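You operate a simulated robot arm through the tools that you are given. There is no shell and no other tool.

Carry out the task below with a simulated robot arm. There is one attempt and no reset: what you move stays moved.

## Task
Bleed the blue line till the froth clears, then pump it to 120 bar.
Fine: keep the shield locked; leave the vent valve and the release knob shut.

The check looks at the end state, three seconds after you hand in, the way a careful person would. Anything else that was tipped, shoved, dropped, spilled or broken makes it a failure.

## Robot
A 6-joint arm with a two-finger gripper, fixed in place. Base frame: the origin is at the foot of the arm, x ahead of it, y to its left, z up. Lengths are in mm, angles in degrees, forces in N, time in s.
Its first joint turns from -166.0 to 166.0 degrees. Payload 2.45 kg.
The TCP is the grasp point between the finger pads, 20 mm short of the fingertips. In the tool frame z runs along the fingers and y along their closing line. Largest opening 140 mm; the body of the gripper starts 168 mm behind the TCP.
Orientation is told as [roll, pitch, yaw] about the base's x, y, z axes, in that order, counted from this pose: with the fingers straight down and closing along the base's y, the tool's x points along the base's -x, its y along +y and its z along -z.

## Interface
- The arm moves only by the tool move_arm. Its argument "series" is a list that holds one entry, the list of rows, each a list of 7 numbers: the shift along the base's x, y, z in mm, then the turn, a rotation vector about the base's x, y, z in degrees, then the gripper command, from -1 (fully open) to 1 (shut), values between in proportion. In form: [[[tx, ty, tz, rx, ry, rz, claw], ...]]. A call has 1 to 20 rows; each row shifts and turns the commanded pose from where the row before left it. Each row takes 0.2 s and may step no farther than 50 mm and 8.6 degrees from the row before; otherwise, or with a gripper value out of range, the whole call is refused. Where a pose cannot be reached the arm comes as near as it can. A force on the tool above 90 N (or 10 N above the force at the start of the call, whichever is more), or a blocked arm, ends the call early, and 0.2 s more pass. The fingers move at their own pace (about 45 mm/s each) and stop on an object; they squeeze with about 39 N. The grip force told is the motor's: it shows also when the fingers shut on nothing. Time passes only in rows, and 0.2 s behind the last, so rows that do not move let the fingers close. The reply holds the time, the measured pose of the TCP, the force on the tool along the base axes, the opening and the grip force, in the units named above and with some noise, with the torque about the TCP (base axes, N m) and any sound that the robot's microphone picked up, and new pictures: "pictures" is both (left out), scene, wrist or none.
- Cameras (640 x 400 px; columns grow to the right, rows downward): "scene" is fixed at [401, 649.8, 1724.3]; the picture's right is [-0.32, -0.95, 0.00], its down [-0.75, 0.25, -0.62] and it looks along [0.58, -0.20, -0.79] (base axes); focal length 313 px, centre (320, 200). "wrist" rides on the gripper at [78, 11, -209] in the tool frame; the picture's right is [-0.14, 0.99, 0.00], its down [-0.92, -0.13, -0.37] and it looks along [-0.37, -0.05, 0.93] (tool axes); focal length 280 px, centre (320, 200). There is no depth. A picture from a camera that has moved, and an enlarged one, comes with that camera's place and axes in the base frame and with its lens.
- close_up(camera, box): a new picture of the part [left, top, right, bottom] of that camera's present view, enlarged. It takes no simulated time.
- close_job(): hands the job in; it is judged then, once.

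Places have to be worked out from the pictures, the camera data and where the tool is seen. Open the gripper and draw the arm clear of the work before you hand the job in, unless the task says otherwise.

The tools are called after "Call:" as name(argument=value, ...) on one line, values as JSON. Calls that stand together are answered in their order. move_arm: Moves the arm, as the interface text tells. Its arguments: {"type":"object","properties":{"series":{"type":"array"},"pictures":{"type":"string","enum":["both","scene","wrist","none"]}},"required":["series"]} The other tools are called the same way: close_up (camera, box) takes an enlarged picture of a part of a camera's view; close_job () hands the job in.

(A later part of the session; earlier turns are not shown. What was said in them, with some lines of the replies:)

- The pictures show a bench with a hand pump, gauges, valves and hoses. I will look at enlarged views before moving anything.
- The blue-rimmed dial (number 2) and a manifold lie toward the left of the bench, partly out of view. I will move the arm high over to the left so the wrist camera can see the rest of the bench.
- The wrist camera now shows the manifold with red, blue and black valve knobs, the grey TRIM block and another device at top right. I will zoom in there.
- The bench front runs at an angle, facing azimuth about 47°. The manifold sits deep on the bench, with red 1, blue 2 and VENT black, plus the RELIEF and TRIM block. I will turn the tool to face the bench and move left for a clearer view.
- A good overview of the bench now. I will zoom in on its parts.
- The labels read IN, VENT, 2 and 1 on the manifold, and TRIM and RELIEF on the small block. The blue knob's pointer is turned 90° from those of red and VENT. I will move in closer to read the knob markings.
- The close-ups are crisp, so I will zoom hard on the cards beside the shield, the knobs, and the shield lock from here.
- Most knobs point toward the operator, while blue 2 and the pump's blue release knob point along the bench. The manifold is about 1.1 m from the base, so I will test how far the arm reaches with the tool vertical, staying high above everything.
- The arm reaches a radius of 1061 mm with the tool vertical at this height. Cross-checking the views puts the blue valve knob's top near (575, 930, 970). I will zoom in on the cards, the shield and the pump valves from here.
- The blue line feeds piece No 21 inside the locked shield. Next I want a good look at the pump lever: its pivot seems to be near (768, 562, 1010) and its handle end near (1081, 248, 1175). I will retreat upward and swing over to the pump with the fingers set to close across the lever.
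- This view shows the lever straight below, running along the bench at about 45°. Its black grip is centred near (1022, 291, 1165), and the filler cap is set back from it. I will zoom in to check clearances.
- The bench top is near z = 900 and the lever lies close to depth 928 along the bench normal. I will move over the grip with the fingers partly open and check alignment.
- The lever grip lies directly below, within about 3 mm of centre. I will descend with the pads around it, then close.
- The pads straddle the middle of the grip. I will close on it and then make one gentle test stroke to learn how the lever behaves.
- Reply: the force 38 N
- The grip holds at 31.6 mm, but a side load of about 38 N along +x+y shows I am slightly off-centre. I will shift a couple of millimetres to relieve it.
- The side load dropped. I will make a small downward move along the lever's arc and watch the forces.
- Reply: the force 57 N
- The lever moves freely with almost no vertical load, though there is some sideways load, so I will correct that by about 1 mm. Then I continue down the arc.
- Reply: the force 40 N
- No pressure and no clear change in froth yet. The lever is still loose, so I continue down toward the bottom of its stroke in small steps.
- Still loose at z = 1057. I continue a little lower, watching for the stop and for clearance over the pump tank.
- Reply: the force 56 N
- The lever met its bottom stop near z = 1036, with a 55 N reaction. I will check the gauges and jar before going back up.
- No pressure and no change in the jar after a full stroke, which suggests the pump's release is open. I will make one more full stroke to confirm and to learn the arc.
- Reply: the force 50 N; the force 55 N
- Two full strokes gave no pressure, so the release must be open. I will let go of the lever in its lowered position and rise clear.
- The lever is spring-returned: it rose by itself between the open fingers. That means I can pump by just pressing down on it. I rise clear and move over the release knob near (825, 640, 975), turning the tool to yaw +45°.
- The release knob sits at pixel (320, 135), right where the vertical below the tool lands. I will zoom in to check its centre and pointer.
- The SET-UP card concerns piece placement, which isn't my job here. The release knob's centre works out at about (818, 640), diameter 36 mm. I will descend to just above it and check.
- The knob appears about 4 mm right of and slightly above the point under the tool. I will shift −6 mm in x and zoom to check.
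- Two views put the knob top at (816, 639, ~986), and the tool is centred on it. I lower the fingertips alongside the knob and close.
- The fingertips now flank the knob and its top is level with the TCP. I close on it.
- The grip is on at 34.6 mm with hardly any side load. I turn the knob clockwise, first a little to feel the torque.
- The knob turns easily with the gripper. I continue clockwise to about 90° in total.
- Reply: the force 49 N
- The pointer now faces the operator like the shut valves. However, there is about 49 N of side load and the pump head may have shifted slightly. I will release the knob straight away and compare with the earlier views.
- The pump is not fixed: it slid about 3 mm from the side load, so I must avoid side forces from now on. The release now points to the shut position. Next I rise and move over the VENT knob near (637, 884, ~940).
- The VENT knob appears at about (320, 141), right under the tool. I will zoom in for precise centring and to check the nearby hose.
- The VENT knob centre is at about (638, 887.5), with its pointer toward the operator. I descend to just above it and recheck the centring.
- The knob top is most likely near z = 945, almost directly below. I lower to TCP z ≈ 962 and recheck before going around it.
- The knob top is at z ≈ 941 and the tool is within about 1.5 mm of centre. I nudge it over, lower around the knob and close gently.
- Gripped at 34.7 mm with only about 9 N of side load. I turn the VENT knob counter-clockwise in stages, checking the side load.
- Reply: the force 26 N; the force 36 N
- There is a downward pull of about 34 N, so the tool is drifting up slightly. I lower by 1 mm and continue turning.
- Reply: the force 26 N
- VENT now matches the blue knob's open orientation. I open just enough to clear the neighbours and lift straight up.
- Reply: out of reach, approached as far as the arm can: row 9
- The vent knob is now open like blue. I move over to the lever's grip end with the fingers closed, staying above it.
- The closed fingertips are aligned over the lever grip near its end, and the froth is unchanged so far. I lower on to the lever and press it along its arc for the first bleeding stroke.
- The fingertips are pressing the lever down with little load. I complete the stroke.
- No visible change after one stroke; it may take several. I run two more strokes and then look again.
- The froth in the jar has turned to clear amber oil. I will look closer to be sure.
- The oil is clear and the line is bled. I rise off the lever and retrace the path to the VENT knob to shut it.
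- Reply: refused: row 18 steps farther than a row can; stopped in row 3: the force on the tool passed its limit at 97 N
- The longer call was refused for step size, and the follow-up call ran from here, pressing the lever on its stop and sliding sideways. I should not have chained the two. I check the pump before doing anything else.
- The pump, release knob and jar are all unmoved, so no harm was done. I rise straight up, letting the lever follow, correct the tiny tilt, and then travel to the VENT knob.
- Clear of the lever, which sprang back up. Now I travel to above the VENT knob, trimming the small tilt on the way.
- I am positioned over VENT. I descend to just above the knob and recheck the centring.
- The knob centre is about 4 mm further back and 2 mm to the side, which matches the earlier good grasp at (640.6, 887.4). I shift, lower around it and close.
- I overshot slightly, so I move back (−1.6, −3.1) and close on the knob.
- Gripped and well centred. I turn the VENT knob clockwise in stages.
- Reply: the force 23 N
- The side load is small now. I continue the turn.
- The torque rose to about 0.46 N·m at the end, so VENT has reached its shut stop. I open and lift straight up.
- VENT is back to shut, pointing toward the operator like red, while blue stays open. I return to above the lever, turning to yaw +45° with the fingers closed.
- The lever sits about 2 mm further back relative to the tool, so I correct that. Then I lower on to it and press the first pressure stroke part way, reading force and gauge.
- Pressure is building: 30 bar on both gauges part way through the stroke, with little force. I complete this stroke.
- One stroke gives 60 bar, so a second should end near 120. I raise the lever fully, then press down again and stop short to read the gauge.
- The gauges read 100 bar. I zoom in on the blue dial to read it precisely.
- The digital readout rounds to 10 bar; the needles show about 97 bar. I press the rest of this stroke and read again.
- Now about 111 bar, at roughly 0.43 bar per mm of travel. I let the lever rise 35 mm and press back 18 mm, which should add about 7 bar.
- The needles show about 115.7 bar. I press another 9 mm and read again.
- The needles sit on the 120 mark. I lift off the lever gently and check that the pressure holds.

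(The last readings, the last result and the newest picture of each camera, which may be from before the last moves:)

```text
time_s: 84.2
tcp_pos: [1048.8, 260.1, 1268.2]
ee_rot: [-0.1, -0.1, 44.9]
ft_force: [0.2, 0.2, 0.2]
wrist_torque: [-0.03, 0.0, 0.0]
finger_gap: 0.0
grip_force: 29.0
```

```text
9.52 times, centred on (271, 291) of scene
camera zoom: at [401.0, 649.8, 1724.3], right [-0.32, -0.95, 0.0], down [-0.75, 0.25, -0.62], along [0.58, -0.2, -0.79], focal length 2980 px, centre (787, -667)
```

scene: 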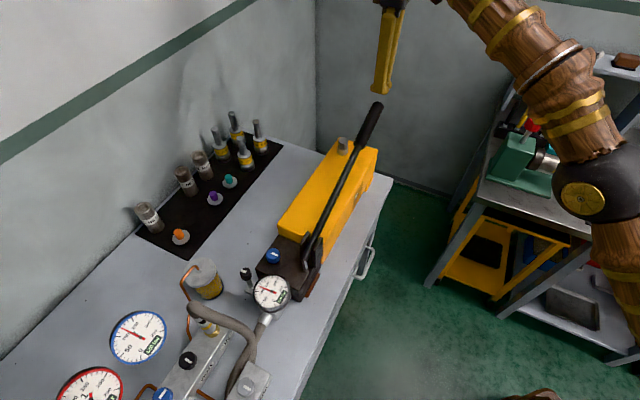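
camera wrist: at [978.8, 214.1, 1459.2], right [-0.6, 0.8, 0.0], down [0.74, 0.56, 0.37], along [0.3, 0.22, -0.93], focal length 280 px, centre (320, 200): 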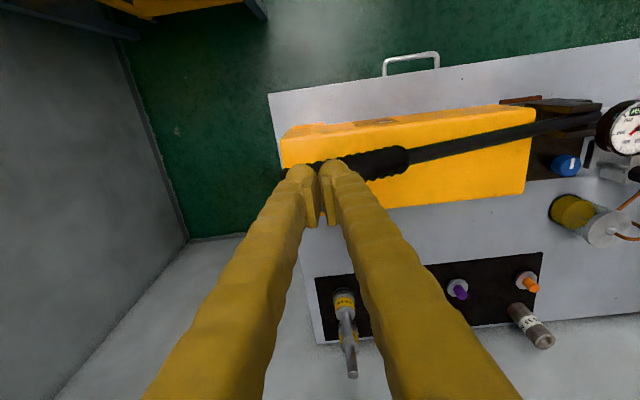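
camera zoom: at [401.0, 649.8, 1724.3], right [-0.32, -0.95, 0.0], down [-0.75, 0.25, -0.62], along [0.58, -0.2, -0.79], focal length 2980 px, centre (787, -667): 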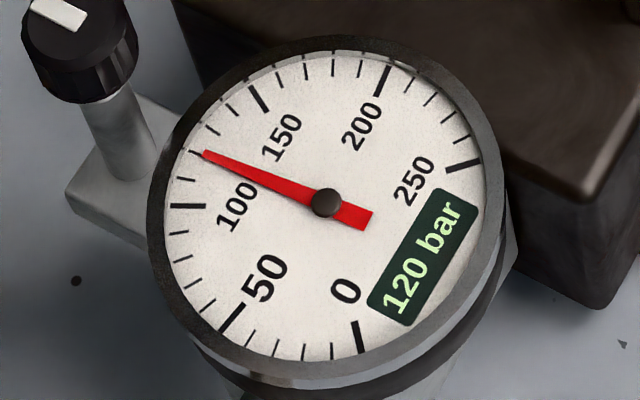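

The pressure holds at 120 bar. I open the gripper while drawing the arm back, clear of the bench.

Call:
move_arm(series=[[[-10, -4, 40, 0, 0, 0, 1], [-40, -11, 10, 0, 0, 0, 0], [-40, -11, 8, 0, 0, 0, -1], [-40, -11, 8, 0, 0, 0, -1], [-40, -11, 8, 0, 0, 0, -1], [-40, -11, 8, 0, 0, 0, -1], [-40, -11, 8, 0, 0, 0, -1], [-40, -11, 8, 0, 0, 0, -1], [-40, -11, 0, 0, 0, 0, -1], [-40, -11, 0, 0, 0, 0, -1], [0, 0, 0, 0, 0, 0, -1], [0, 0, 0, 0, 0, 0, -1]]])

Call:
close_up(camera="scene", box=[50, 290, 290, 400])

Call:
close_up(camera="scene", box=[108, 308, 168, 366])

Call:
close_up(camera="scene", box=[230, 200, 330, 280])

Call:
close_up(camera="scene", box=[180, 250, 240, 310])

```text
time_s: 86.8
tcp_pos: [675.3, 157.8, 1361.8]
ee_rot: [-0.1, 0.0, 44.9]
ft_force: [-0.3, 0.7, -0.2]
wrist_torque: [0.03, -0.02, 0.0]
finger_gap: 139.8
grip_force: 0.1
out of reach, approached as far as the arm can: row 1
camera wrist: at [611.9, 109.4, 1570.1], right [-0.6, 0.8, 0.0], down [0.74, 0.56, 0.37], along [0.3, 0.22, -0.93], focal length 280 px, centre (320, 200)
```

scene: 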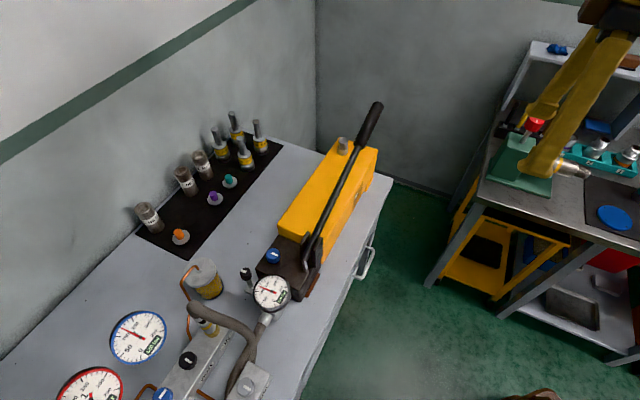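
wrist: 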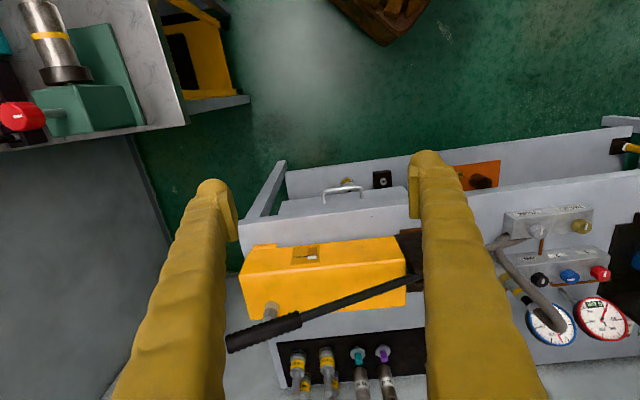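

```text
2.67 times, centred on (170, 345) of scene
camera zoom: at [401.0, 649.8, 1724.3], right [-0.32, -0.95, 0.0], down [-0.75, 0.25, -0.62], along [0.58, -0.2, -0.79], focal length 835 px, centre (720, -187)
```

zoom: 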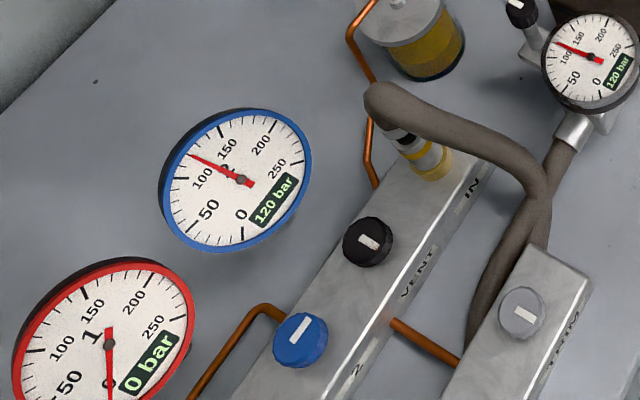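

```text
6.90 times, centred on (138, 337) of scene
camera zoom: at [401.0, 649.8, 1724.3], right [-0.32, -0.95, 0.0], down [-0.75, 0.25, -0.62], along [0.58, -0.2, -0.79], focal length 2158 px, centre (1575, -745)
```

zoom: 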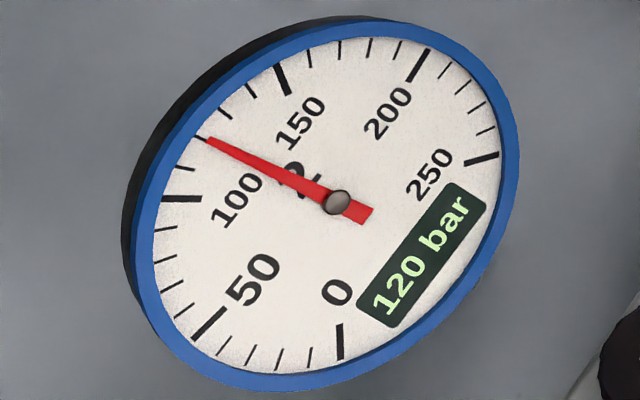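

```text
5.00 times, centred on (280, 240) of scene
camera zoom: at [401.0, 649.8, 1724.3], right [-0.32, -0.95, 0.0], down [-0.75, 0.25, -0.62], along [0.58, -0.2, -0.79], focal length 1565 px, centre (520, 0)
```

zoom: 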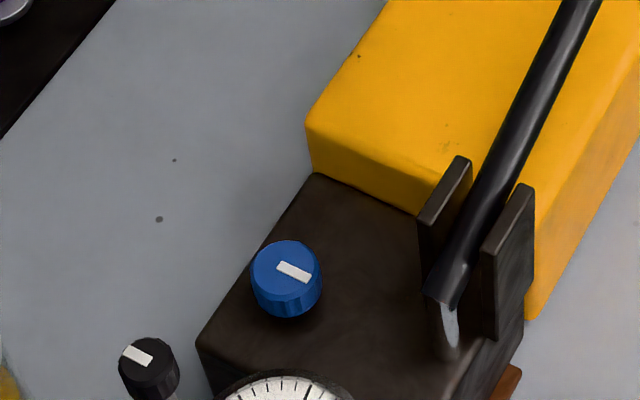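

```text
6.67 times, centred on (210, 280) of scene
camera zoom: at [401.0, 649.8, 1724.3], right [-0.32, -0.95, 0.0], down [-0.75, 0.25, -0.62], along [0.58, -0.2, -0.79], focal length 2086 px, centre (1053, -333)
```

zoom: 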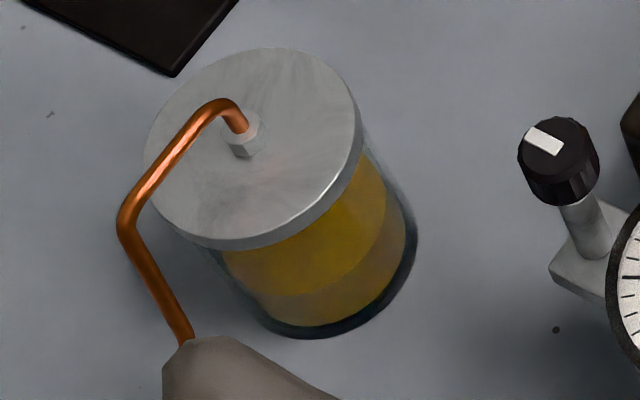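

The blue line reads and holds 120 bar, red reads 0, and the oil in the jar is clear. VENT and the release knob are shut, the shield was never touched, and the arm is clear with the gripper open. I hand the job in.

Call:
close_job()

```text
The job is handed in.
```

The blue line is bled and was holding at 120 bar when I handed the job in. The check's verdict has not come back.

- **Bleed:** The pump's release knob was open when I started, so I shut it first. I then opened the vent valve and pumped three strokes until the froth in the jar turned to clear oil.
- **Pressure:** I shut the vent and pumped up. The blue dial and the pump gauge both read 120 bar and stayed there after I let go of the lever. The red line stayed at 0.
- **Left as asked:** The vent valve and the release knob are both shut. I never touched the shield or its lock.

**Two slips:**
- **Pump moved:** The pump is not fixed to the bench, and turning the release knob slid it about 3 mm. I left it there rather than push it back.
- **Lever stop:** Before closing the vent, I sent two moves together. The first was refused and the second ran from the wrong position, pressing the lever onto its bottom stop with about 97 N. Close views afterwards showed the pump, the release knob and the jar had not moved.

The arm is drawn clear with the gripper open.
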